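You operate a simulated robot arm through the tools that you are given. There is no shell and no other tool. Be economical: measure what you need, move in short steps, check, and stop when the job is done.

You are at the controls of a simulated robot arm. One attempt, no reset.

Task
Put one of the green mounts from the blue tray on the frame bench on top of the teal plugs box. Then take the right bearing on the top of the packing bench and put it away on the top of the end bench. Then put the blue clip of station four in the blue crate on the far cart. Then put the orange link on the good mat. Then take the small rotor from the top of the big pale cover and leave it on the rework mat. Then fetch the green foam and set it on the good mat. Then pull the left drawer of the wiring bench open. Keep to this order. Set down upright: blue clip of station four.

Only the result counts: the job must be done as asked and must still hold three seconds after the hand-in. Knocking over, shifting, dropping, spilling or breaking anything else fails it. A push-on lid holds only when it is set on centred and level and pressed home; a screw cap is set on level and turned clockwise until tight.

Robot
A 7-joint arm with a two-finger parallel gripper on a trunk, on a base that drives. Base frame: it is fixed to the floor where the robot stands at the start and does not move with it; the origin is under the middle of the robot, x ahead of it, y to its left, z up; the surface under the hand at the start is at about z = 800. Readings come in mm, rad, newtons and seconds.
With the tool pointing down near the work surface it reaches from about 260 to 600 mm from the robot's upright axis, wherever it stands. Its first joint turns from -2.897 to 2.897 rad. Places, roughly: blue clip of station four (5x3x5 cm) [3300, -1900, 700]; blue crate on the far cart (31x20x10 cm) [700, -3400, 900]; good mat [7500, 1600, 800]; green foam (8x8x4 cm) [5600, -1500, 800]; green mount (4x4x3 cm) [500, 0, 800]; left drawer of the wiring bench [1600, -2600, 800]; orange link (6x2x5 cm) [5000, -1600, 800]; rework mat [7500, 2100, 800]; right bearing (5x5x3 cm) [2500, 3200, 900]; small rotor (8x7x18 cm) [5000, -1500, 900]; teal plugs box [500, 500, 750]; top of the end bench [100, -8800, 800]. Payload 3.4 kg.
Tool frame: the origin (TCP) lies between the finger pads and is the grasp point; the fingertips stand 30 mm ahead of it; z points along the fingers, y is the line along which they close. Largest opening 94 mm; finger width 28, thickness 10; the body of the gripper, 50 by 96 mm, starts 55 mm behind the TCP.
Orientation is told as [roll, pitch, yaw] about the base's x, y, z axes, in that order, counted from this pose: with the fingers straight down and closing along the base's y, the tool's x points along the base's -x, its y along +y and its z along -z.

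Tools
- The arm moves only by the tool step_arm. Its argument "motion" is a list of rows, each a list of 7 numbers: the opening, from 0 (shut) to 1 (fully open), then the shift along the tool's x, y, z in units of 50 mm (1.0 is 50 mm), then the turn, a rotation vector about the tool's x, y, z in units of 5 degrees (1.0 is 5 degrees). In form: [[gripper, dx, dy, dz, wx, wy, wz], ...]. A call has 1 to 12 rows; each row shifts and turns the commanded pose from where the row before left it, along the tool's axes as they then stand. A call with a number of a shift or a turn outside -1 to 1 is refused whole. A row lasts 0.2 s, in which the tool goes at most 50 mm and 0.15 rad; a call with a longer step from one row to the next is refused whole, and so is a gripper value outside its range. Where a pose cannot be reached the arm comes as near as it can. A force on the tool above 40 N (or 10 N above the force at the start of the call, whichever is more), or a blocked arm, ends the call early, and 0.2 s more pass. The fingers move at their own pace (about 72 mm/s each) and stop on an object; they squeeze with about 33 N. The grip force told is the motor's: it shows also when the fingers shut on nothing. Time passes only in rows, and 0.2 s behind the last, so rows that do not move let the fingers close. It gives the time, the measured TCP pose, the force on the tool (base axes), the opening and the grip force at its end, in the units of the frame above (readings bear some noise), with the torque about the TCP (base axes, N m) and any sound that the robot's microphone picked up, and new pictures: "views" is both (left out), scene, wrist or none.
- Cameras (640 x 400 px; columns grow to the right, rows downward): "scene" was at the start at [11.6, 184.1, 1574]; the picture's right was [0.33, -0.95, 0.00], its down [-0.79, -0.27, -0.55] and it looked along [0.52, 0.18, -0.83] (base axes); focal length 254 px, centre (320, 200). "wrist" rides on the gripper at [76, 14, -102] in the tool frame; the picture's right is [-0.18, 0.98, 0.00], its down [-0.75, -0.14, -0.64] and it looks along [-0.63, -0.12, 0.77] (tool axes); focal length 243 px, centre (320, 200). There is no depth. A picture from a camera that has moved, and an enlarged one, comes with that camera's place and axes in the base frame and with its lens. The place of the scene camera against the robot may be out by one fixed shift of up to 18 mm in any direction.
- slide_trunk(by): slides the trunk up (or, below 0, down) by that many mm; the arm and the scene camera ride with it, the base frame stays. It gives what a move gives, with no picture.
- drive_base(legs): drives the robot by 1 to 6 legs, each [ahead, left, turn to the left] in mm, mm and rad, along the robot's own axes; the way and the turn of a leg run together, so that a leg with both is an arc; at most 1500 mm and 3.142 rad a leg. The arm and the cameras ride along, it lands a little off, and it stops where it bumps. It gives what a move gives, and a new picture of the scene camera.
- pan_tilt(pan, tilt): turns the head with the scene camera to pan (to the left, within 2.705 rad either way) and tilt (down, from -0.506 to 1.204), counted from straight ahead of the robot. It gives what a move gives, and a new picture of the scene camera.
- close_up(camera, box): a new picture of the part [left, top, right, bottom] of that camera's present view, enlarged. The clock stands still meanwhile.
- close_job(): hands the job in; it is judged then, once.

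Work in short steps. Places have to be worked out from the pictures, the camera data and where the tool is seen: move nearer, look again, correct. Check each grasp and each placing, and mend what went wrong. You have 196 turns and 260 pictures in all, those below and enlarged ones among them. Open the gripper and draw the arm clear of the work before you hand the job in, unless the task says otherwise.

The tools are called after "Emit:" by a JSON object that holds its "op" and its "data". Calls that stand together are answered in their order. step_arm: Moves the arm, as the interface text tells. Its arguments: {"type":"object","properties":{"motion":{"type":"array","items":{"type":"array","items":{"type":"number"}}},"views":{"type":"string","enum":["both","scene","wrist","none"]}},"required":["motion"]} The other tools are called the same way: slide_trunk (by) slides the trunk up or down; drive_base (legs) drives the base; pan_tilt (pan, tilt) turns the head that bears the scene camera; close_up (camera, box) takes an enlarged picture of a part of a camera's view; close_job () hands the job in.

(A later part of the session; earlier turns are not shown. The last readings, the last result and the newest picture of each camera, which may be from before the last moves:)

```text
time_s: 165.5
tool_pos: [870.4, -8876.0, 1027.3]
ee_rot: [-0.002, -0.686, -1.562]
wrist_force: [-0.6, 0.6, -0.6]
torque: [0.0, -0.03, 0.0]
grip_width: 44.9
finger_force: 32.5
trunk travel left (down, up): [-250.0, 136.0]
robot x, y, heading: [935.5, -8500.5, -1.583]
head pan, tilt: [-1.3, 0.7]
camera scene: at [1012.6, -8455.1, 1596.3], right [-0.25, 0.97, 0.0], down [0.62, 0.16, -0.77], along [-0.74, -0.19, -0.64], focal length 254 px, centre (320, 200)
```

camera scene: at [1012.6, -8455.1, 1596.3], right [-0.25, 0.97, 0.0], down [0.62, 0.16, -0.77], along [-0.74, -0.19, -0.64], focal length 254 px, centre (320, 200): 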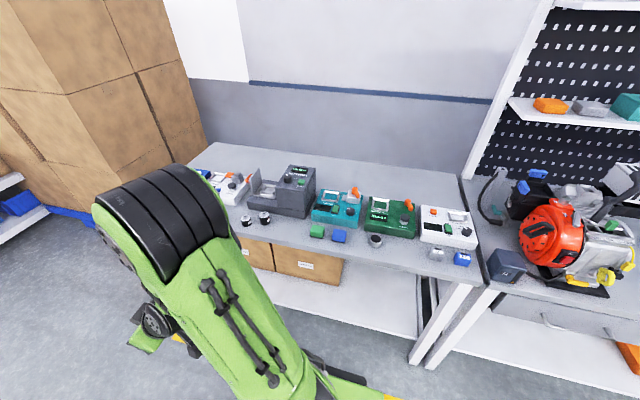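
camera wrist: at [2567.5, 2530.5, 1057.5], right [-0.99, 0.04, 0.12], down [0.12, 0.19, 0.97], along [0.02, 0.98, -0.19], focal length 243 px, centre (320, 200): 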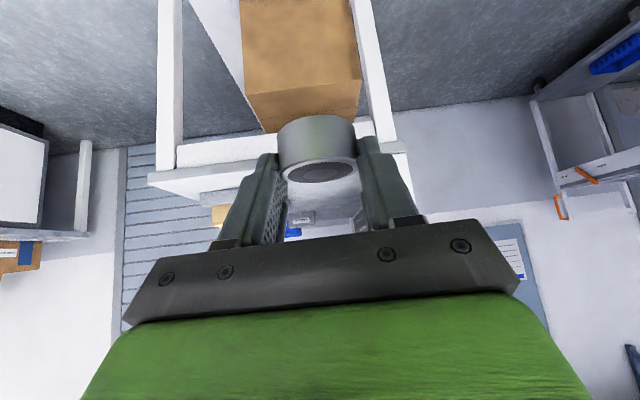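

I turn to face the bench and slide to y≈−8745, where there seems to be a gap at the front edge.

Emit:
{"op": "drive_base", "data": {"legs": [[0, 0, -1.558], [0, 240, 0]]}}

Emit:
{"op": "pan_tilt", "data": {"pan": 0.0, "tilt": 0.8}}

```text
time_s: 171.0
tool_pos: [564.0, -8694.2, 1026.5]
ee_rot: [-0.005, -0.687, -3.095]
wrist_force: [-0.6, -2.1, -0.5]
torque: [0.05, 0.02, 0.01]
grip_width: 44.5
finger_force: 33.0
trunk travel left (down, up): [-250.0, 136.0]
robot x, y, heading: [941.3, -8745.7, -3.121]
head pan, tilt: [-1.3, 0.7]
camera scene: at [987.2, -8808.9, 1596.3], right [0.96, 0.29, 0.0], down [0.19, -0.62, -0.77], along [-0.22, 0.73, -0.64], focal length 254 px, centre (320, 200)
```

scene: 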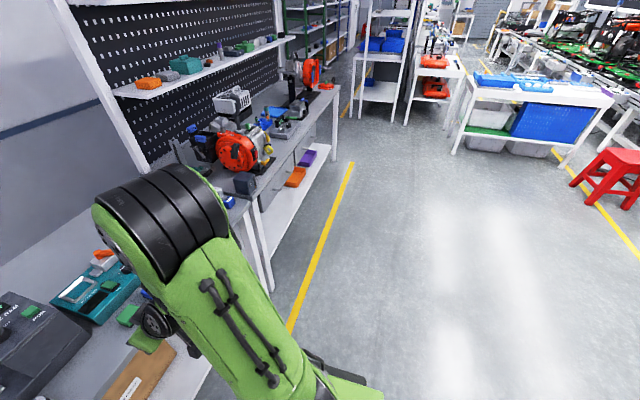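

```text
time_s: 172.5
tool_pos: [563.6, -8694.0, 1027.1]
ee_rot: [-0.002, -0.689, -3.095]
wrist_force: [0.2, -0.3, -1.2]
torque: [-0.02, 0.01, -0.03]
grip_width: 44.7
finger_force: 33.7
trunk travel left (down, up): [-250.0, 136.0]
robot x, y, heading: [945.9, -8746.8, -3.119]
head pan, tilt: [0.0, 0.799]
camera scene: at [931.1, -8890.4, 1588.1], right [-0.02, 1.0, 0.0], down [0.72, 0.02, -0.7], along [-0.7, -0.02, -0.72], focal length 254 px, centre (320, 200)
```

scene: 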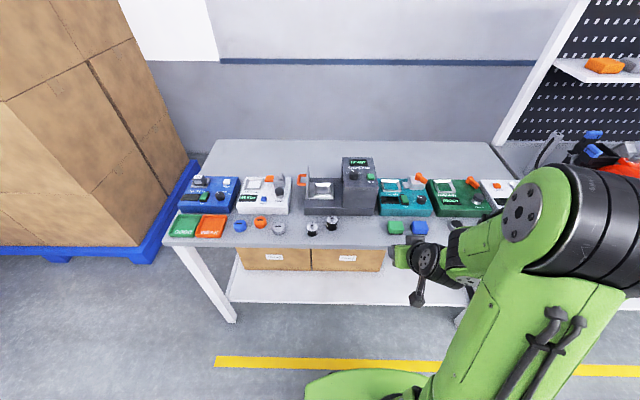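

A clear gap lies at about (357, −8747) between the black knobs and the green block. I drive forward 130 and left 45.

Emit:
{"op": "drive_base", "data": {"legs": [[130, 45, -0.02]]}}

Emit:
{"op": "step_arm", "data": {"motion": [[0.2, 0, 0, 0, 0, 0, 0]], "views": "wrist"}}

```text
time_s: 173.8
tool_pos: [435.3, -8734.5, 1026.4]
ee_rot: [-0.001, -0.686, -3.116]
wrist_force: [-0.3, -0.8, 0.1]
torque: [0.01, -0.02, -0.01]
grip_width: 44.6
finger_force: 33.3
trunk travel left (down, up): [-250.0, 136.0]
robot x, y, heading: [812.0, -8796.8, -3.143]
head pan, tilt: [0.0, 0.799]
camera scene: at [796.9, -8936.7, 1588.0], right [0.0, 1.0, 0.0], down [0.72, 0.0, -0.7], along [-0.7, 0.0, -0.72], focal length 254 px, centre (320, 200)
```

scene: 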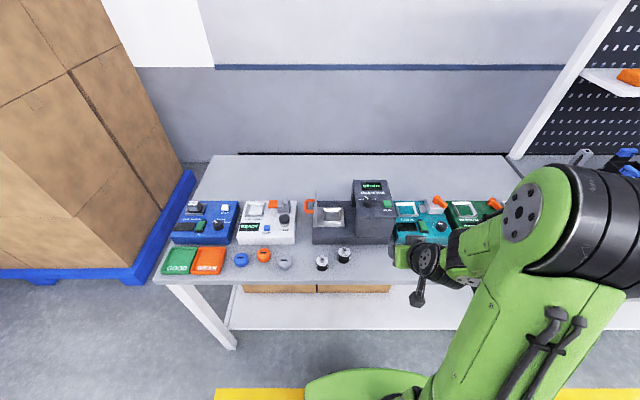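

```text
time_s: 174.2
tool_pos: [437.3, -8732.7, 1027.2]
ee_rot: [-0.004, -0.688, -3.116]
wrist_force: [-0.6, -0.5, -0.2]
torque: [0.0, -0.01, -0.01]
grip_width: 44.6
finger_force: 32.8
trunk travel left (down, up): [-250.0, 136.0]
robot x, y, heading: [815.5, -8795.2, -3.14]
head pan, tilt: [0.0, 0.799]
camera wrist: at [560.3, -8742.9, 1057.5], right [-0.12, -0.99, 0.11], down [-0.18, 0.13, 0.97], along [-0.98, 0.1, -0.19], focal length 243 px, centre (320, 200)
```

wrist: 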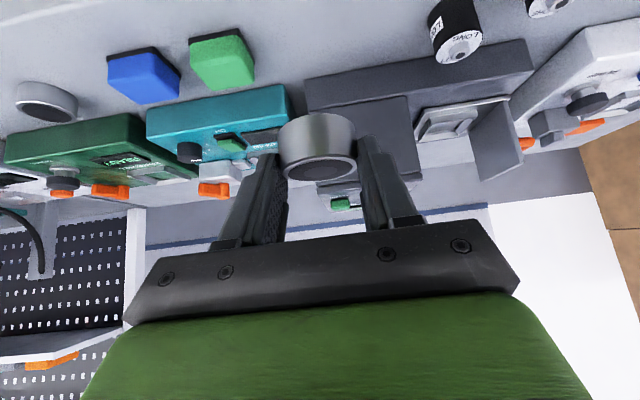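

Gap confirmed: knob at y −8862, block at −8644. I move the bearing to above (350, −8753), about 10 mm over the surface.

Emit:
{"op": "step_arm", "data": {"motion": [[0.2, 0.33, 0.36, 0, 0, 0, 0], [0.2, 0, 0, 0.8, 0, 0, 0], [0.2, 0, 0, 0.8, 0, 0, 0], [0.2, 0, 0, 0.7, 0, 0, 0], [0.2, 0, 0, 0.59, 0, 0, 0], [0.2, 0, 0, 0, 0, 0, 0]]}}

```text
time_s: 175.6
tool_pos: [343.7, -8749.0, 913.4]
ee_rot: [-0.004, -0.689, -3.115]
wrist_force: [-0.3, -0.2, -1.2]
torque: [0.02, 0.01, -0.03]
grip_width: 44.6
finger_force: 33.2
out of reach, approached as far as the arm can: row 1
trunk travel left (down, up): [-250.0, 136.0]
robot x, y, heading: [815.1, -8793.6, -3.14]
head pan, tilt: [0.0, 0.799]
camera scene: at [799.4, -8936.0, 1588.1], right [0.0, 1.0, 0.0], down [0.72, 0.0, -0.7], along [-0.7, 0.0, -0.72], focal length 254 px, centre (320, 200)
camera wrist: at [467.4, -8760.0, 943.1], right [-0.12, -0.99, 0.11], down [-0.18, 0.13, 0.97], along [-0.98, 0.1, -0.19], focal length 243 px, centre (320, 200)
```

scene: 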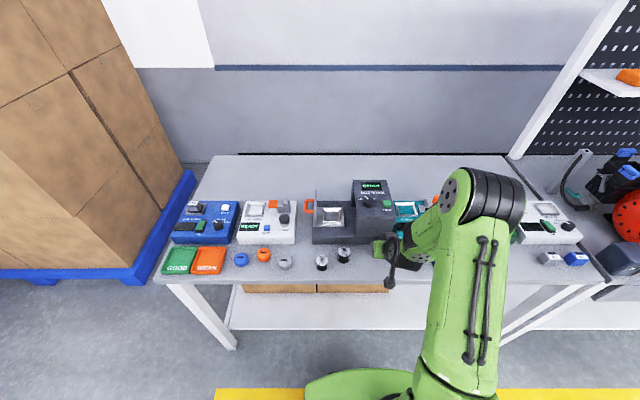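
wrist: 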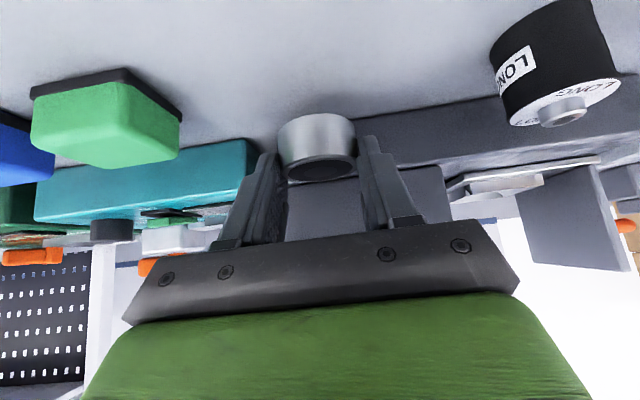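

I pull back 14 mm and lower 12 mm, then probe downwards gently.

Emit:
{"op": "step_arm", "data": {"motion": [[0.2, 0.19, 0, 0, 0, 0, 0], [0.2, 0.18, 0, 0, 0, 0, 0], [0.2, 0, 0, 0, 0, 0, 0]], "views": "wrist"}}

```text
time_s: 176.4
tool_pos: [357.8, -8747.7, 902.1]
ee_rot: [-0.002, -0.687, -3.116]
wrist_force: [0.4, 0.6, -1.4]
torque: [0.02, -0.02, -0.02]
grip_width: 44.7
finger_force: 32.6
trunk travel left (down, up): [-250.0, 136.0]
robot x, y, heading: [814.1, -8792.0, -3.139]
head pan, tilt: [0.0, 0.799]
camera wrist: at [480.6, -8759.2, 932.3], right [-0.12, -0.99, 0.11], down [-0.18, 0.14, 0.97], along [-0.98, 0.1, -0.19], focal length 243 px, centre (320, 200)
```

wrist: 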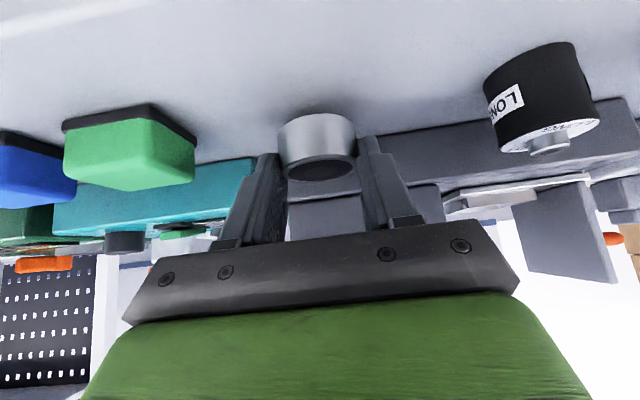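

Emit:
{"op": "step_arm", "data": {"motion": [[0.2, 0.04, 0, 0.046, 0, 0, 0], [0.2, 0.04, 0, 0.046, 0, 0, 0], [0.2, 0, 0, 0, 0, 0, 0]], "views": "none"}}

```text
time_s: 177.2
tool_pos: [357.3, -8747.7, 895.3]
ee_rot: [-0.005, -0.687, -3.116]
wrist_force: [-0.5, -0.6, -1.5]
torque: [-0.03, 0.01, -0.01]
grip_width: 44.6
finger_force: 32.8
trunk travel left (down, up): [-250.0, 136.0]
robot x, y, heading: [811.3, -8795.8, -3.144]
head pan, tilt: [0.0, 0.799]
```

No contact yet at 895; continuing down 2 mm at a time.

Emit:
{"op": "step_arm", "data": {"motion": [[0.2, 0.026, 0, 0.031, 0, 0, 0], [0.2, 0.026, 0, 0.031, 0, 0, 0], [0.2, 0, 0, 0, 0, 0, 0]], "views": "wrist"}}

```text
time_s: 178.0
tool_pos: [357.8, -8748.8, 891.7]
ee_rot: [-0.003, -0.687, -3.115]
wrist_force: [-0.2, -0.5, 0.2]
torque: [0.0, -0.02, -0.02]
grip_width: 44.6
finger_force: 33.0
trunk travel left (down, up): [-250.0, 136.0]
robot x, y, heading: [812.7, -8794.1, -3.141]
head pan, tilt: [0.0, 0.799]
camera wrist: at [480.8, -8758.2, 921.5], right [-0.12, -0.99, 0.11], down [-0.18, 0.13, 0.97], along [-0.98, 0.09, -0.19], focal length 243 px, centre (320, 200)
```

wrist: 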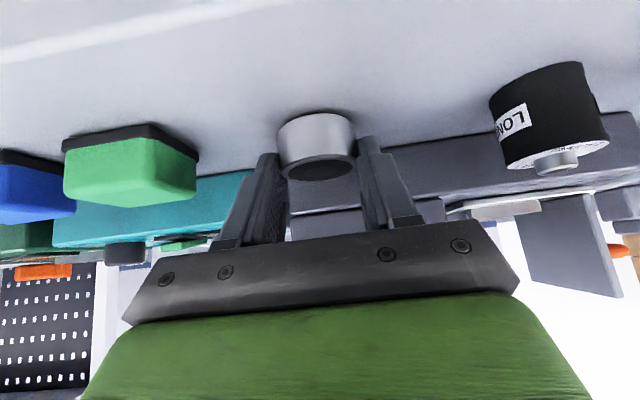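

Emit:
{"op": "step_arm", "data": {"motion": [[0.2, 0.026, 0, 0.031, 0, 0, 0], [0.2, 0, 0, 0, 0, 0, 0]], "views": "none"}}

```text
time_s: 178.6
tool_pos: [357.9, -8748.3, 888.1]
ee_rot: [-0.004, -0.689, -3.115]
wrist_force: [0.1, -0.1, -0.1]
torque: [0.02, 0.01, 0.02]
grip_width: 44.5
finger_force: 32.1
trunk travel left (down, up): [-250.0, 136.0]
robot x, y, heading: [813.8, -8790.4, -3.135]
head pan, tilt: [0.0, 0.799]
```

The reading still shows no clear contact; another 4 mm in small steps.

Emit:
{"op": "step_arm", "data": {"motion": [[0.2, 0.026, 0, 0.031, 0, 0, 0], [0.2, 0, 0, 0, 0, 0, 0]], "views": "none"}}

Emit:
{"op": "close_up", "data": {"camera": "wrist", "box": [220, 70, 420, 195]}}

```text
time_s: 179.2
tool_pos: [357.2, -8746.5, 886.7]
ee_rot: [-0.004, -0.688, -3.116]
wrist_force: [-0.3, 0.2, 0.6]
torque: [0.01, 0.02, 0.0]
grip_width: 45.0
finger_force: 33.3
trunk travel left (down, up): [-250.0, 136.0]
robot x, y, heading: [816.1, -8793.9, -3.135]
head pan, tilt: [0.0, 0.799]
```

```text
3.20 times, centred on (320, 132) of wrist
camera zoom: at [480.3, -8758.3, 917.1], right [-0.12, -0.99, 0.11], down [-0.18, 0.13, 0.97], along [-0.98, 0.1, -0.19], focal length 776 px, centre (320, 416)
```

zoom: 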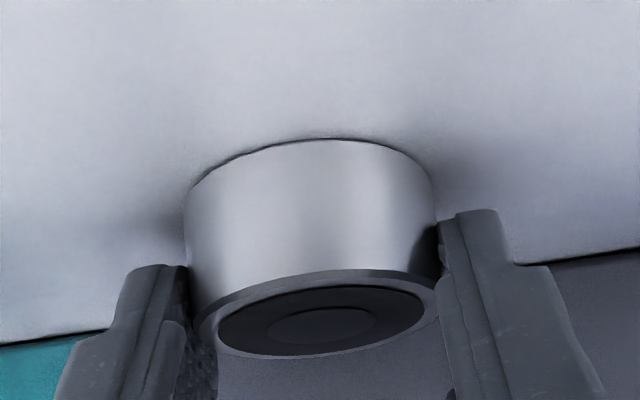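

Nearly touching (contact shadow). Two more small steps.

Emit:
{"op": "step_arm", "data": {"motion": [[0.2, 0.026, 0, 0.031, 0, 0, 0], [0.2, 0, 0, 0, 0, 0, 0], [0.2, 0.02, 0, 0.025, 0, 0, 0], [0.2, 0, 0, 0, 0, 0, 0]], "views": "none"}}

Emit:
{"op": "close_up", "data": {"camera": "wrist", "box": [220, 70, 420, 195]}}

```text
time_s: 180.2
tool_pos: [357.3, -8746.5, 884.7]
ee_rot: [-0.004, -0.696, -3.118]
wrist_force: [-0.5, 1.4, 29.8]
torque: [0.11, 0.01, 0.01]
grip_width: 44.8
finger_force: 32.5
trunk travel left (down, up): [-250.0, 136.0]
robot x, y, heading: [816.5, -8795.2, -3.14]
head pan, tilt: [0.0, 0.799]
```

```text
3.20 times, centred on (320, 132) of wrist
camera zoom: at [480.6, -8758.4, 915.5], right [-0.12, -0.99, 0.12], down [-0.17, 0.13, 0.98], along [-0.98, 0.1, -0.18], focal length 776 px, centre (320, 416)
```

zoom: 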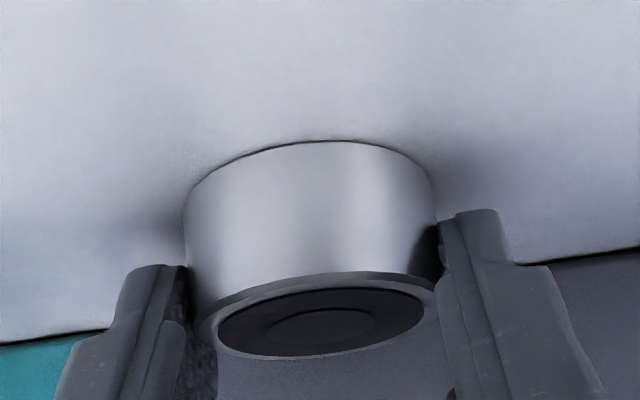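

Contact made (30 N). I ease 1 mm up, open modestly and withdraw along the finger axis.

Emit:
{"op": "step_arm", "data": {"motion": [[0.2, -0.013, 0, -0.015, 0, 0, 0], [0.66, 0, 0, 0, 0, 0, 0], [0.66, 0, 0, 0, 0, 0, 0], [0.66, 0, 0, 0, 0, 0, 0], [0.66, -0.1, 0, -0.5, 0, 0, 0], [0.66, 0, 0, -0.8, 0, 0, 0], [0.66, 0, 0, -0.8, 0, 0, 0], [0.66, 0, 0, -0.8, 0, 0, 0]]}}

```text
time_s: 182.0
tool_pos: [434.5, -8744.5, 1010.7]
ee_rot: [-0.004, -0.687, -3.115]
wrist_force: [0.4, -0.8, 0.7]
torque: [0.03, 0.01, -0.02]
grip_width: 61.8
finger_force: 0.0
out of reach, approached as far as the arm can: row 8
trunk travel left (down, up): [-250.0, 136.0]
robot x, y, heading: [816.5, -8792.2, -3.14]
head pan, tilt: [0.0, 0.799]
camera scene: at [801.3, -8935.8, 1588.1], right [0.0, 1.0, 0.0], down [0.72, 0.0, -0.7], along [-0.7, 0.0, -0.72], focal length 254 px, centre (320, 200)
camera wrist: at [557.7, -8755.3, 1041.4], right [-0.12, -0.99, 0.11], down [-0.18, 0.13, 0.97], along [-0.98, 0.1, -0.19], focal length 243 px, centre (320, 200)
```

scene: 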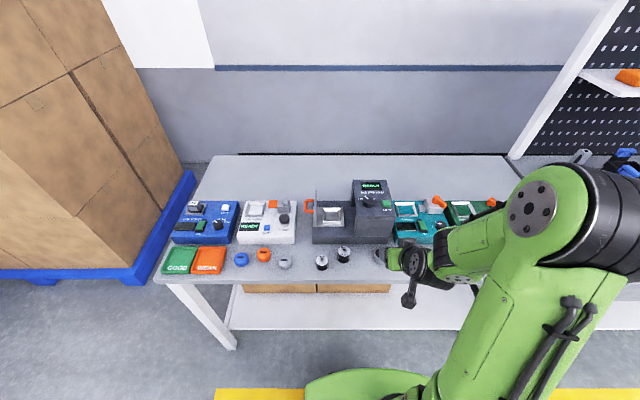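
wrist: 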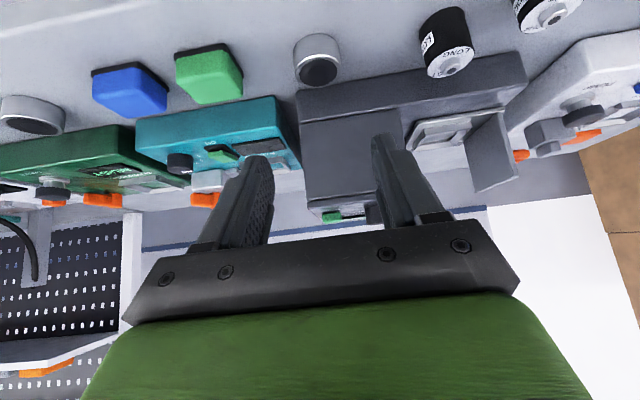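

The bearing stands on the end bench. Next: station four's blue clip. I back off, turn north and return along the corridor.

Emit:
{"op": "drive_base", "data": {"legs": [[-130, 0, 0], [0, 0, -1.571], [1500, 0, 0], [1300, 0, 0]]}}

```text
time_s: 200.4
tool_pos: [1103.7, -5608.6, 1010.3]
ee_rot: [-0.005, -0.687, 1.56]
wrist_force: [0.4, 0.1, 0.1]
torque: [0.0, -0.01, 0.01]
grip_width: 62.2
finger_force: 0.1
trunk travel left (down, up): [-250.0, 136.0]
robot x, y, heading: [1041.1, -5988.1, 1.538]
head pan, tilt: [0.0, 0.799]
camera scene: at [895.1, -5953.7, 1588.1], right [1.0, -0.03, 0.0], down [-0.02, -0.72, -0.7], along [0.02, 0.7, -0.72], focal length 254 px, centre (320, 200)
```

scene: 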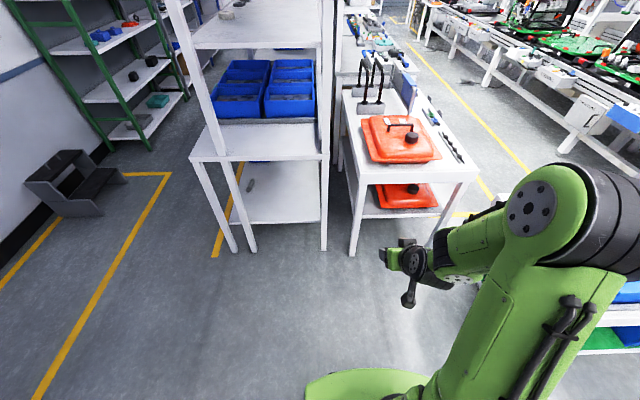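

There's a lane east of the orange-lid table. I pan right to see whether I can get through.

Emit:
{"op": "pan_tilt", "data": {"pan": -0.9, "tilt": 0.6}}

```text
time_s: 201.6
tool_pos: [1103.0, -5608.7, 1010.7]
ee_rot: [-0.004, -0.687, 1.561]
wrist_force: [0.1, 0.1, -0.5]
torque: [-0.03, 0.06, -0.01]
grip_width: 61.9
finger_force: 0.0
trunk travel left (down, up): [-250.0, 136.0]
robot x, y, heading: [1042.7, -5988.1, 1.536]
head pan, tilt: [-0.901, 0.6]
camera scene: at [963.4, -5982.1, 1604.9], right [0.6, -0.8, 0.0], down [-0.45, -0.34, -0.82], along [0.66, 0.49, -0.57], focal length 254 px, centre (320, 200)
```

scene: 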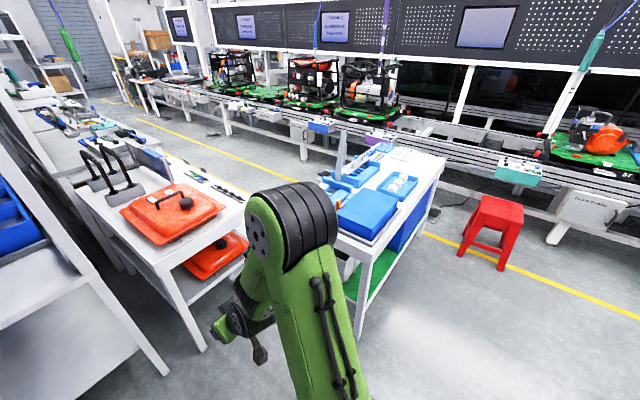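

The lane is blocked at this end by the table. I go back to the west aisle and around the north.

Emit:
{"op": "drive_base", "data": {"legs": [[200, 0, 0.03], [0, 1430, 0], [1200, 0, 0], [1400, 0, 0]]}}

Emit:
{"op": "pan_tilt", "data": {"pan": -0.6, "tilt": 0.5}}

```text
time_s: 222.2
tool_pos: [-396.6, -2800.3, 1009.7]
ee_rot: [-0.003, -0.687, 1.616]
wrist_force: [1.0, 0.3, 0.3]
torque: [0.02, -0.02, 0.02]
grip_width: 61.9
finger_force: 0.0
trunk travel left (down, up): [-250.0, 136.0]
robot x, y, heading: [-436.4, -3181.4, 1.592]
head pan, tilt: [-0.901, 0.6]
camera scene: at [-516.2, -3181.0, 1604.9], right [0.64, -0.77, 0.0], down [-0.44, -0.36, -0.82], along [0.64, 0.53, -0.57], focal length 254 px, centre (320, 200)
```

scene: 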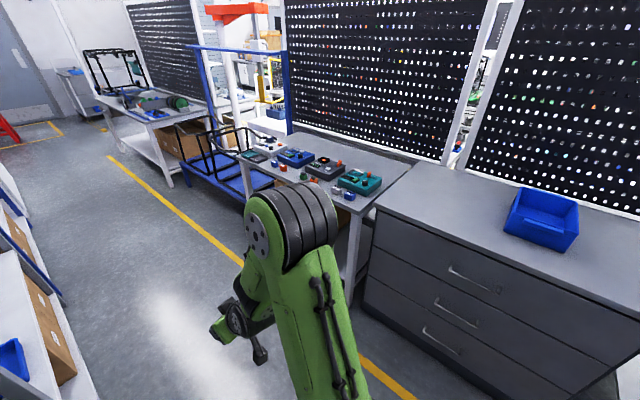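

```text
time_s: 223.0
tool_pos: [-396.3, -2800.7, 1010.6]
ee_rot: [-0.004, -0.687, 1.615]
wrist_force: [-0.6, 0.4, -0.3]
torque: [0.03, 0.0, 0.02]
grip_width: 61.9
finger_force: 0.0
trunk travel left (down, up): [-250.0, 136.0]
robot x, y, heading: [-439.4, -3185.2, 1.593]
head pan, tilt: [-0.6, 0.499]
camera scene: at [-534.4, -3161.7, 1614.0], right [0.84, -0.55, 0.0], down [-0.26, -0.4, -0.88], along [0.48, 0.73, -0.48], focal length 254 px, centre (320, 200)
```

scene: 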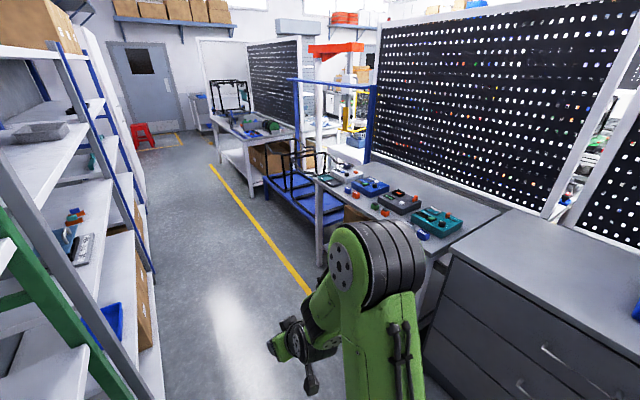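

The blue crate sits on the grey drawer unit near (800, −3400). Now north along the aisle.

Emit:
{"op": "drive_base", "data": {"legs": [[1500, -100, 0], [1500, -100, 0], [1500, -90, 0], [600, -40, 0]]}}

```text
refused: leg 1 is longer than a leg can be; nothing moved
```

Emit:
{"op": "drive_base", "data": {"legs": [[1450, -100, 0], [1450, -100, 0], [1450, -90, 0], [800, -40, 0]]}}

```text
time_s: 247.7
tool_pos: [-245.9, 2330.4, 1011.3]
ee_rot: [-0.003, -0.687, 1.629]
wrist_force: [0.0, 0.3, -0.1]
torque: [0.02, 0.0, -0.01]
grip_width: 62.2
finger_force: 0.1
trunk travel left (down, up): [-250.0, 136.0]
robot x, y, heading: [-282.6, 1944.2, 1.603]
head pan, tilt: [-0.6, 0.499]
camera scene: at [-377.7, 1967.5, 1614.0], right [0.84, -0.54, 0.0], down [-0.26, -0.4, -0.88], along [0.47, 0.74, -0.48], focal length 254 px, centre (320, 200)
```

scene: 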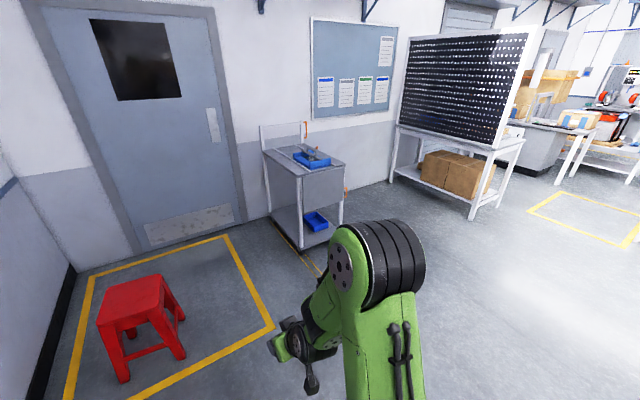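

I turn east and drive to about (2200, 2250), then look south.

Emit:
{"op": "drive_base", "data": {"legs": [[250, 0, 0], [0, 0, -1.6], [1300, 0, 0], [1200, 0, 0]]}}

Emit:
{"op": "pan_tilt", "data": {"pan": -0.9, "tilt": 0.4}}

```text
time_s: 265.3
tool_pos: [2616.6, 2222.1, 1010.1]
ee_rot: [-0.004, -0.688, 0.071]
wrist_force: [-0.4, -0.6, -1.1]
torque: [-0.02, 0.02, -0.03]
grip_width: 62.1
finger_force: 0.1
trunk travel left (down, up): [-250.0, 136.0]
robot x, y, heading: [2232.3, 2252.8, 0.044]
head pan, tilt: [-0.6, 0.499]
camera scene: at [2248.7, 2363.9, 1614.0], right [-0.53, -0.85, 0.0], down [-0.41, 0.25, -0.88], along [0.75, -0.46, -0.48], focal length 254 px, centre (320, 200)
```

scene: 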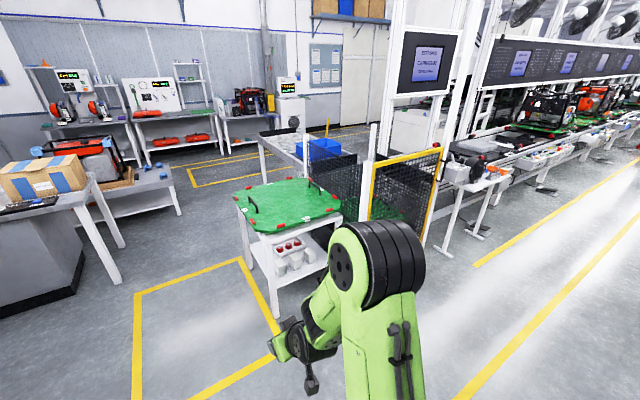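

```text
time_s: 266.1
tool_pos: [2617.0, 2223.3, 1010.6]
ee_rot: [-0.004, -0.687, 0.072]
wrist_force: [0.4, 0.7, -0.8]
torque: [-0.02, 0.03, 0.01]
grip_width: 62.0
finger_force: 0.0
trunk travel left (down, up): [-250.0, 136.0]
robot x, y, heading: [2230.9, 2255.6, 0.045]
head pan, tilt: [-0.901, 0.4]
camera scene: at [2231.8, 2342.0, 1623.2], right [-0.75, -0.66, 0.0], down [-0.26, 0.29, -0.92], along [0.61, -0.69, -0.39], focal length 254 px, centre (320, 200)
```

scene: 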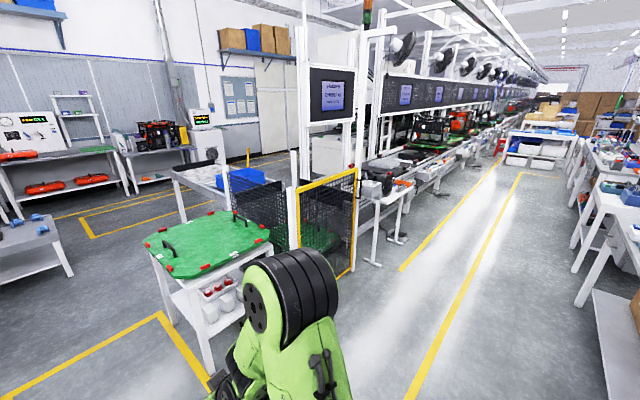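

The lane between yellow lines (x≈2335–3006) is open from here. I turn south and drive down it in the middle.

Emit:
{"op": "drive_base", "data": {"legs": [[0, 0, -1.615], [0, 430, 0], [1400, 0, 0], [1400, 0, 0]]}}

Emit:
{"op": "pan_tilt", "data": {"pan": 0.5, "tilt": 0.5}}

```text
time_s: 285.8
tool_pos: [2763.0, -935.1, 1011.4]
ee_rot: [-0.003, -0.686, -1.479]
wrist_force: [-0.3, 0.5, 0.0]
torque: [0.0, 0.01, 0.02]
grip_width: 62.0
finger_force: 0.1
trunk travel left (down, up): [-250.0, 136.0]
robot x, y, heading: [2788.4, -550.7, -1.505]
head pan, tilt: [-0.901, 0.4]
camera scene: at [2870.6, -533.4, 1623.2], right [-0.67, 0.74, 0.0], down [0.29, 0.26, -0.92], along [-0.68, -0.62, -0.39], focal length 254 px, centre (320, 200)
```

scene: 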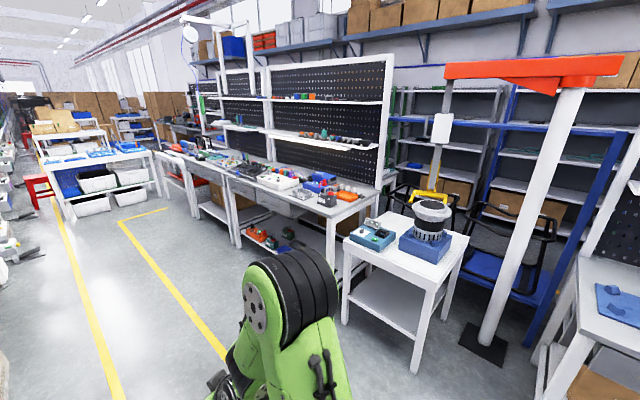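

```text
time_s: 287.3
tool_pos: [2764.5, -935.4, 1011.0]
ee_rot: [-0.004, -0.687, -1.475]
wrist_force: [0.5, -1.0, 0.4]
torque: [0.0, 0.03, 0.02]
grip_width: 61.9
finger_force: 0.1
trunk travel left (down, up): [-250.0, 136.0]
robot x, y, heading: [2787.8, -552.9, -1.497]
head pan, tilt: [0.499, 0.499]
camera scene: at [2987.9, -547.2, 1614.0], right [-0.84, -0.54, 0.0], down [-0.26, 0.4, -0.88], along [0.47, -0.74, -0.48], focal length 254 px, centre (320, 200)
```

scene: 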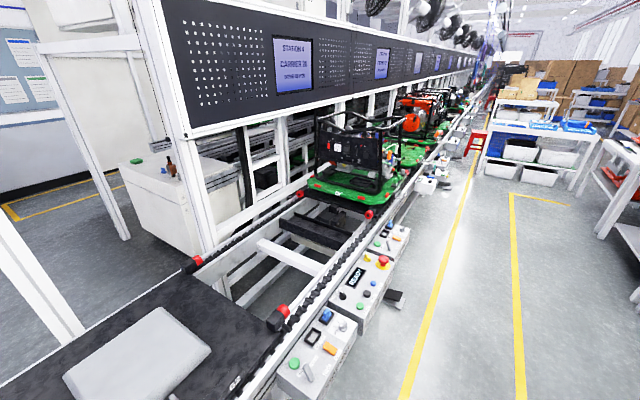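

I enlarge the first station's screen and the front trays.

Emit:
{"op": "close_up", "data": {"camera": "scene", "box": [260, 20, 440, 130]}}

Emit:
{"op": "close_up", "data": {"camera": "scene", "box": [260, 150, 460, 400]}}

```text
3.56 times, centred on (350, 75) of scene
camera zoom: at [2987.9, -547.2, 1614.0], right [-0.84, -0.54, 0.0], down [-0.26, 0.4, -0.88], along [0.47, -0.74, -0.48], focal length 905 px, centre (213, 644)
```

zoom: 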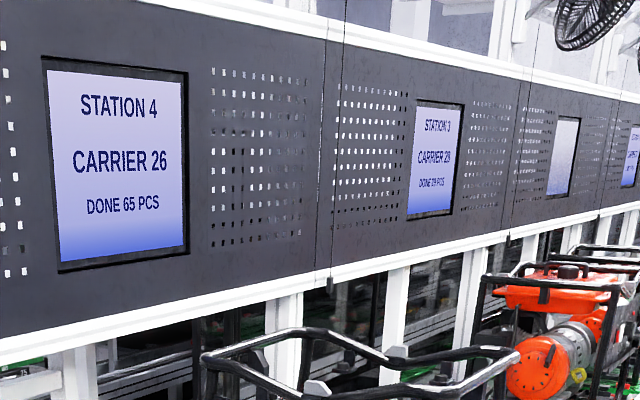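

```text
1.60 times, centred on (360, 275) of scene
camera zoom: at [2987.9, -547.2, 1614.0], right [-0.84, -0.54, 0.0], down [-0.26, 0.4, -0.88], along [0.47, -0.74, -0.48], focal length 407 px, centre (256, 80)
```

zoom: 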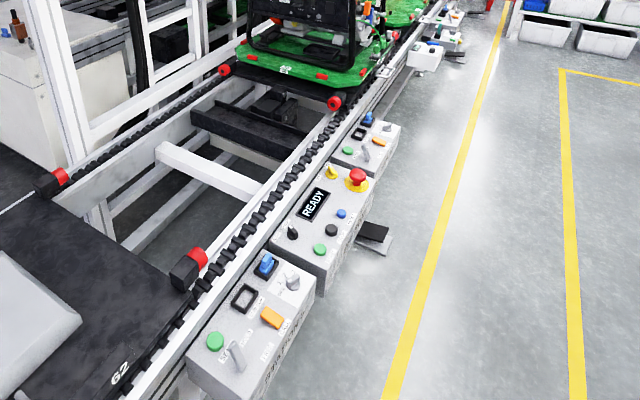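

Station 4 is around y≈−1700. I drive on to y≈−1800 and turn to face the line.

Emit:
{"op": "drive_base", "data": {"legs": [[1270, -100, 0], [0, 0, 1.5]]}}

Emit:
{"op": "pan_tilt", "data": {"pan": -0.2, "tilt": 0.8}}

```text
time_s: 297.3
tool_pos: [3170.1, -1885.1, 1011.1]
ee_rot: [-0.004, -0.687, -0.007]
wrist_force: [0.2, -0.7, -0.3]
torque: [0.0, 0.01, 0.01]
grip_width: 62.2
finger_force: 0.0
trunk travel left (down, up): [-250.0, 136.0]
robot x, y, heading: [2790.6, -1820.1, -0.03]
head pan, tilt: [0.499, 0.499]
camera scene: at [2822.7, -1620.3, 1614.0], right [0.45, -0.89, 0.0], down [-0.43, -0.22, -0.88], along [0.78, 0.4, -0.48], focal length 254 px, centre (320, 200)
```

scene: 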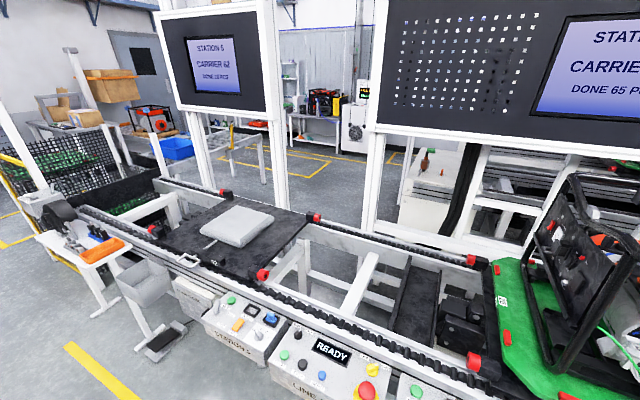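

```text
time_s: 298.3
tool_pos: [3171.5, -1885.8, 1010.6]
ee_rot: [-0.004, -0.688, -0.008]
wrist_force: [0.5, 0.6, 0.4]
torque: [-0.02, 0.02, 0.02]
grip_width: 62.2
finger_force: 0.0
trunk travel left (down, up): [-250.0, 136.0]
robot x, y, heading: [2793.0, -1825.1, -0.034]
head pan, tilt: [-0.201, 0.799]
camera scene: at [2820.0, -1679.8, 1588.1], right [-0.23, -0.97, 0.0], down [-0.7, 0.16, -0.7], along [0.68, -0.16, -0.72], focal length 254 px, centre (320, 200)
```

scene: 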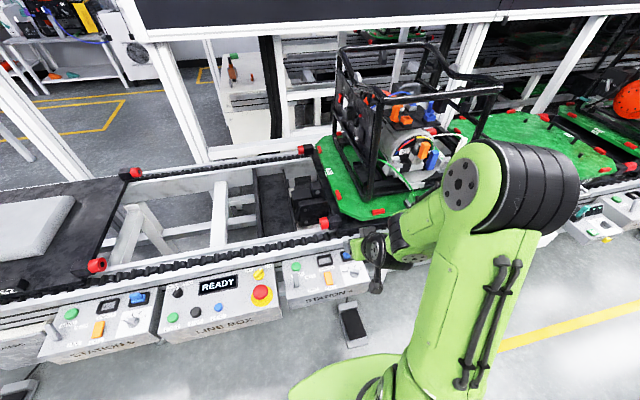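

Station 4's control box is right there (centre). I enlarge it.

Emit:
{"op": "close_up", "data": {"camera": "scene", "box": [270, 220, 390, 320]}}

Emit:
{"op": "step_arm", "data": {"motion": [[0.62, 0.5, 0, -0.4, 0, 0, 0]], "views": "wrist"}}

```text
4.00 times, centred on (330, 270) of scene
camera zoom: at [2820.0, -1679.8, 1588.1], right [-0.23, -0.97, 0.0], down [-0.7, 0.16, -0.7], along [0.68, -0.16, -0.72], focal length 1018 px, centre (280, -80)
```

zoom: 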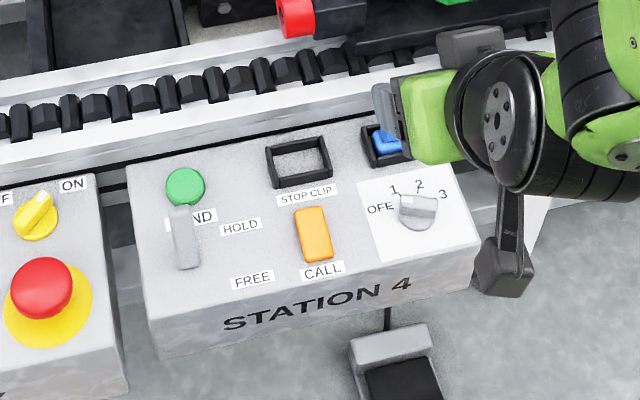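

```text
time_s: 298.7
tool_pos: [3170.3, -1887.9, 1011.9]
ee_rot: [-0.003, -0.684, -0.006]
wrist_force: [0.1, -0.2, -0.4]
torque: [-0.01, -0.02, -0.06]
grip_width: 58.5
finger_force: 0.0
out of reach, approached as far as the arm can: row 1
trunk travel left (down, up): [-250.0, 136.0]
robot x, y, heading: [2790.7, -1824.0, -0.032]
head pan, tilt: [-0.201, 0.799]
camera wrist: at [3045.4, -1872.4, 1042.8], right [0.15, 0.98, 0.11], down [0.17, -0.14, 0.97], along [0.97, -0.13, -0.19], focal length 243 px, centre (320, 200)
```

wrist: 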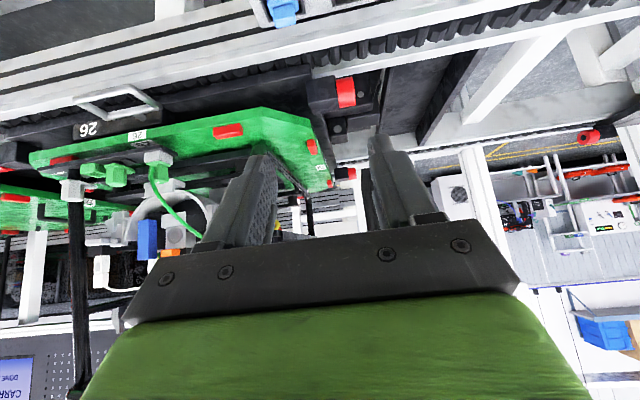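

The blue clip sits in a black socket at about (3300, −1897). I bring the hand back to vertical and look down.

Emit:
{"op": "step_arm", "data": {"motion": [[0.8, 0, 0, 0, 0, 1, 0], [0.8, 0, 0, 0, 0, 1, 0], [0.8, 0, 0, 0, 0, 1, 0], [0.8, 0, 0, 0, 0, 1, 0], [0.8, 0, 0, 0, 0, 1, 0], [0.8, 0, 0, 0, 0, 1, 0], [0.8, 0, 0, 0, 0, 1, 0], [0.8, -0.6, 0, 0, 0, 0.84, 0]]}}

```text
time_s: 300.5
tool_pos: [3200.8, -1890.5, 1013.7]
ee_rot: [-0.001, -0.002, -0.008]
wrist_force: [1.4, 0.6, -0.2]
torque: [-0.01, 0.02, 0.02]
grip_width: 75.2
finger_force: 0.0
trunk travel left (down, up): [-250.0, 136.0]
robot x, y, heading: [2790.2, -1827.0, -0.028]
head pan, tilt: [-0.201, 0.799]
camera scene: at [2822.5, -1679.9, 1588.0], right [-0.23, -0.97, 0.0], down [-0.7, 0.17, -0.7], along [0.68, -0.16, -0.72], focal length 254 px, centre (320, 200)
camera wrist: at [3123.7, -1875.0, 1114.9], right [0.19, 0.98, 0.0], down [0.75, -0.15, 0.64], along [0.63, -0.13, -0.77], focal length 243 px, centre (320, 200)
```

scene: 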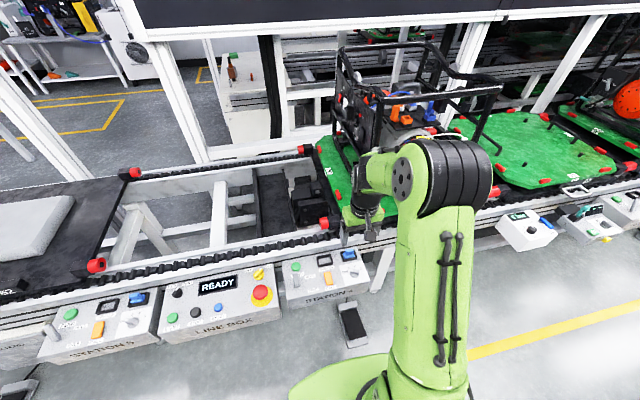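
wrist: 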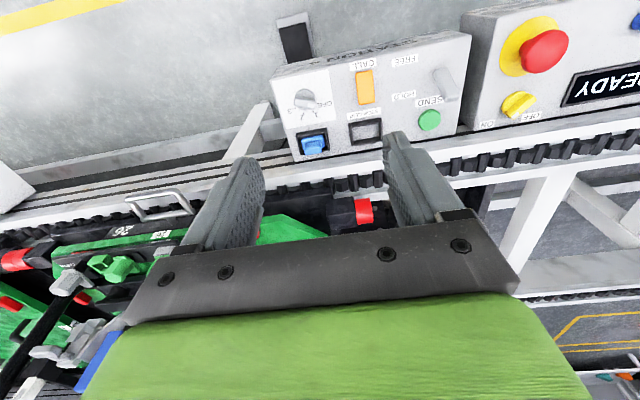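

Emit:
{"op": "close_up", "data": {"camera": "wrist", "box": [270, 100, 400, 180]}}

Emit:
{"op": "close_up", "data": {"camera": "scene", "box": [300, 230, 380, 280]}}

```text
4.92 times, centred on (335, 140) of wrist
camera zoom: at [3123.7, -1875.0, 1114.9], right [0.19, 0.98, 0.0], down [0.75, -0.15, 0.64], along [0.63, -0.13, -0.77], focal length 1194 px, centre (246, 495)
```

zoom: 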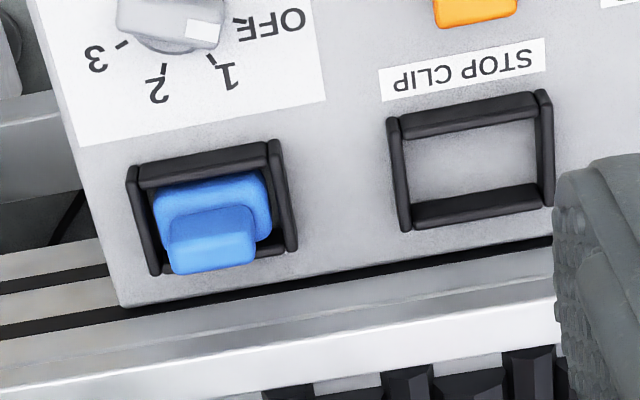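

```text
8.00 times, centred on (340, 255) of scene
camera zoom: at [2822.5, -1679.9, 1588.0], right [-0.23, -0.97, 0.0], down [-0.7, 0.17, -0.7], along [0.68, -0.16, -0.72], focal length 2036 px, centre (160, -240)
```

zoom: 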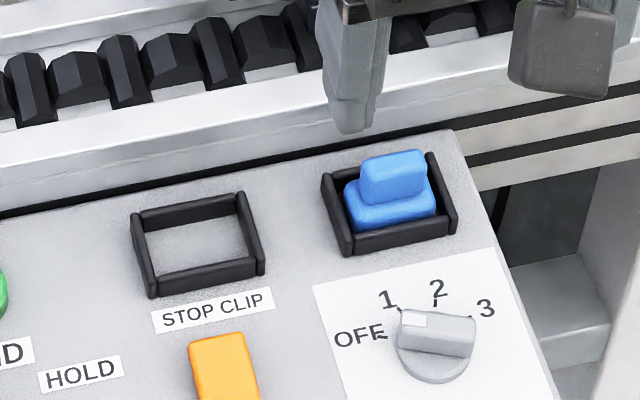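

Clip has a base in the socket and a narrower grip on top, around (3320, −1925, 730). I move closer above for a precise fix.

Emit:
{"op": "step_arm", "data": {"motion": [[0.8, -0.8, -0.35, 0, 0, 0, 0], [0.8, -0.6, -0.35, 0.3, 0, 0, 0], [0.8, 0, 0, 0.8, 0, 0, 0], [0.8, 0, 0, 0.8, 0, 0, 0], [0.8, 0, 0, 0, 0, 0, 0]], "views": "wrist"}}

Emit:
{"op": "close_up", "data": {"camera": "scene", "box": [300, 220, 400, 282]}}

```text
time_s: 301.7
tool_pos: [3270.6, -1922.2, 918.0]
ee_rot: [-0.001, -0.002, -0.008]
wrist_force: [1.2, 0.2, 0.4]
torque: [0.01, -0.03, -0.01]
grip_width: 75.4
finger_force: 0.1
trunk travel left (down, up): [-250.0, 136.0]
robot x, y, heading: [2796.7, -1821.6, -0.032]
head pan, tilt: [-0.201, 0.799]
camera wrist: at [3193.4, -1906.9, 1020.1], right [0.19, 0.98, 0.0], down [0.75, -0.15, 0.65], along [0.63, -0.13, -0.76], focal length 243 px, centre (320, 200)
```

wrist: 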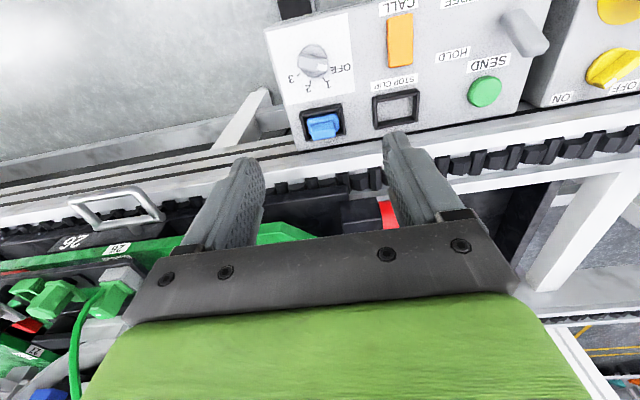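

```text
6.40 times, centred on (350, 251) of scene
camera zoom: at [2819.4, -1679.8, 1588.1], right [-0.23, -0.97, 0.0], down [-0.7, 0.17, -0.7], along [0.68, -0.16, -0.72], focal length 1628 px, centre (128, -126)
```

zoom: 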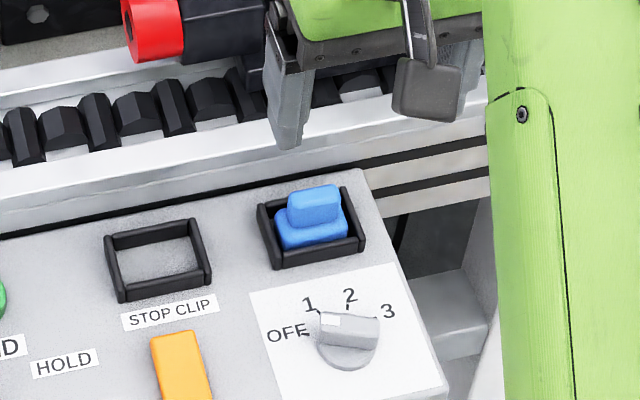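

Emit:
{"op": "close_up", "data": {"camera": "wrist", "box": [280, 80, 380, 150]}}

```text
5.71 times, centred on (330, 115) of wrist
camera zoom: at [3193.4, -1906.9, 1020.1], right [0.19, 0.98, 0.0], down [0.75, -0.15, 0.65], along [0.63, -0.13, -0.76], focal length 1386 px, centre (263, 686)
```

zoom: 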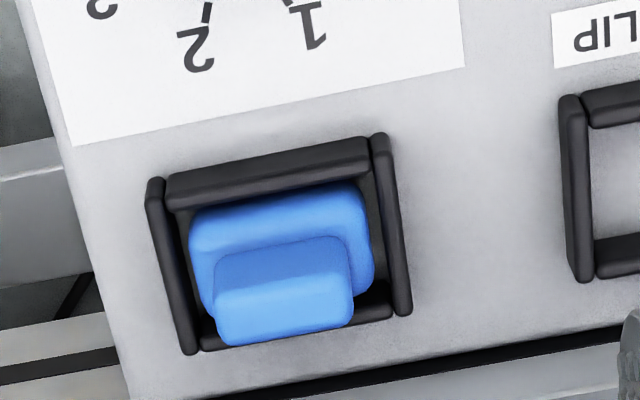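

I go lower (TCP≈850) and slightly forward to refine.

Emit:
{"op": "step_arm", "data": {"motion": [[0.8, -0.5, -0.1, 0.6, 0, 0, 0], [0.8, 0, 0, 0.7, 0, 0, 0], [0.8, 0, 0, 0, 0, 0, 0]], "views": "none"}}

Emit:
{"op": "close_up", "data": {"camera": "wrist", "box": [240, 60, 400, 160]}}

Emit:
{"op": "close_up", "data": {"camera": "scene", "box": [300, 220, 400, 282]}}

```text
time_s: 302.5
tool_pos: [3295.7, -1931.1, 854.1]
ee_rot: [-0.002, -0.003, -0.01]
wrist_force: [-0.4, -0.1, 0.4]
torque: [0.0, -0.03, -0.02]
grip_width: 75.2
finger_force: 0.0
trunk travel left (down, up): [-250.0, 136.0]
robot x, y, heading: [2793.6, -1823.0, -0.028]
head pan, tilt: [-0.201, 0.799]
```

```text
4.00 times, centred on (320, 110) of wrist
camera zoom: at [3218.0, -1916.8, 955.2], right [0.19, 0.98, 0.0], down [0.75, -0.15, 0.64], along [0.63, -0.13, -0.76], focal length 970 px, centre (320, 560)
```

zoom: 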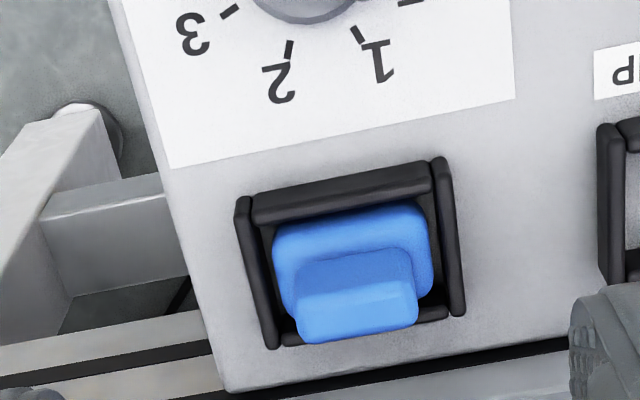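

```text
6.40 times, centred on (350, 251) of scene
camera zoom: at [2820.2, -1679.9, 1588.1], right [-0.23, -0.97, 0.0], down [-0.7, 0.17, -0.7], along [0.68, -0.16, -0.72], focal length 1628 px, centre (128, -126)
```

zoom: 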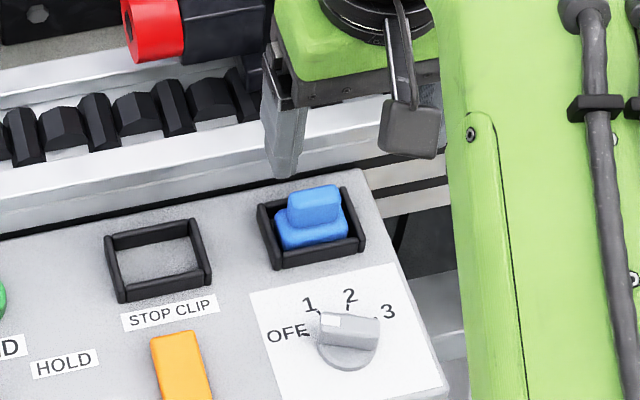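

Handle top is at about (3334, −1930, 713), ~33 mm wide along y. I move over it and descend to TCP≈765 to verify.

Emit:
{"op": "step_arm", "data": {"motion": [[0.65, -0.75, 0.03, 0, 0, 0, 0], [0.65, 0, 0, 0.8, 0, 0, 0], [0.65, 0, 0, 0.8, 0, 0, 0], [0.65, 0, 0, 0.18, 0, 0, 0], [0.65, 0, 0, 0, 0, 0, 0]]}}

```text
time_s: 303.7
tool_pos: [3332.3, -1927.2, 765.3]
ee_rot: [-0.001, -0.004, -0.008]
wrist_force: [0.3, -0.5, 0.4]
torque: [0.01, -0.01, -0.01]
grip_width: 61.2
finger_force: 0.0
trunk travel left (down, up): [-250.0, 136.0]
robot x, y, heading: [2796.0, -1822.9, -0.035]
head pan, tilt: [-0.201, 0.799]
camera scene: at [2820.3, -1679.9, 1588.1], right [-0.23, -0.97, 0.0], down [-0.7, 0.17, -0.7], along [0.68, -0.16, -0.72], focal length 254 px, centre (320, 200)
camera wrist: at [3253.7, -1912.5, 866.2], right [0.19, 0.98, 0.0], down [0.75, -0.15, 0.64], along [0.63, -0.13, -0.76], focal length 243 px, centre (320, 200)
```

scene: 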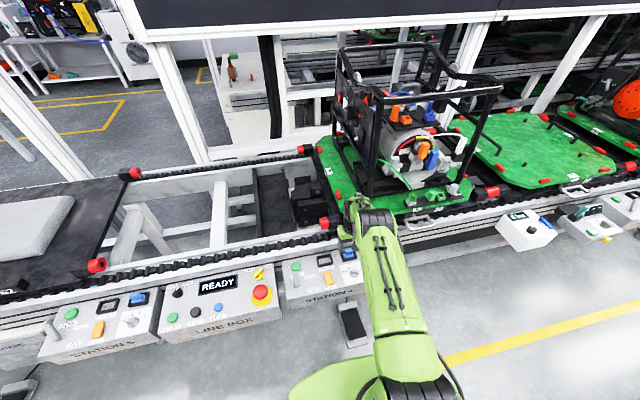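
wrist: 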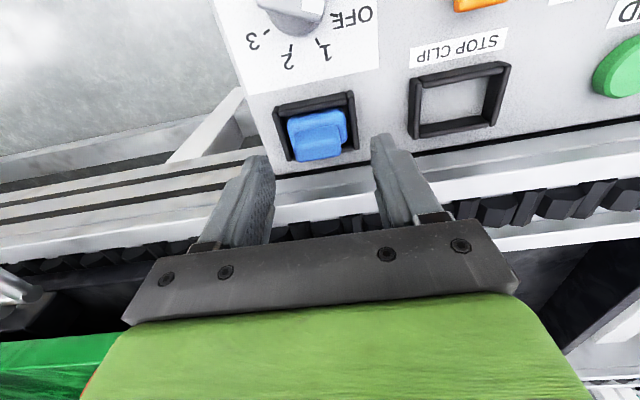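

Emit:
{"op": "close_up", "data": {"camera": "wrist", "box": [250, 80, 410, 180]}}

```text
4.00 times, centred on (330, 130) of wrist
camera zoom: at [3253.7, -1912.5, 866.2], right [0.19, 0.98, 0.0], down [0.75, -0.15, 0.64], along [0.63, -0.13, -0.76], focal length 970 px, centre (280, 480)
```

zoom: 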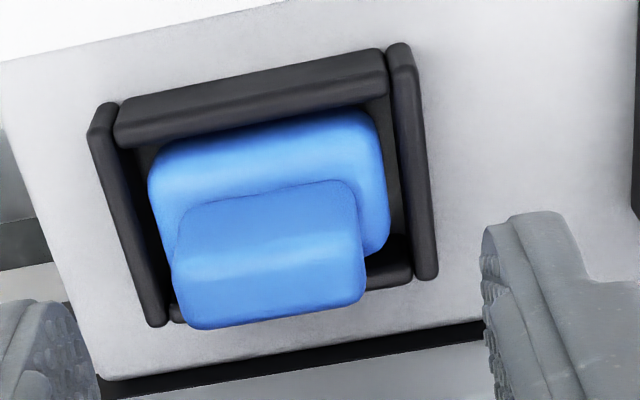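

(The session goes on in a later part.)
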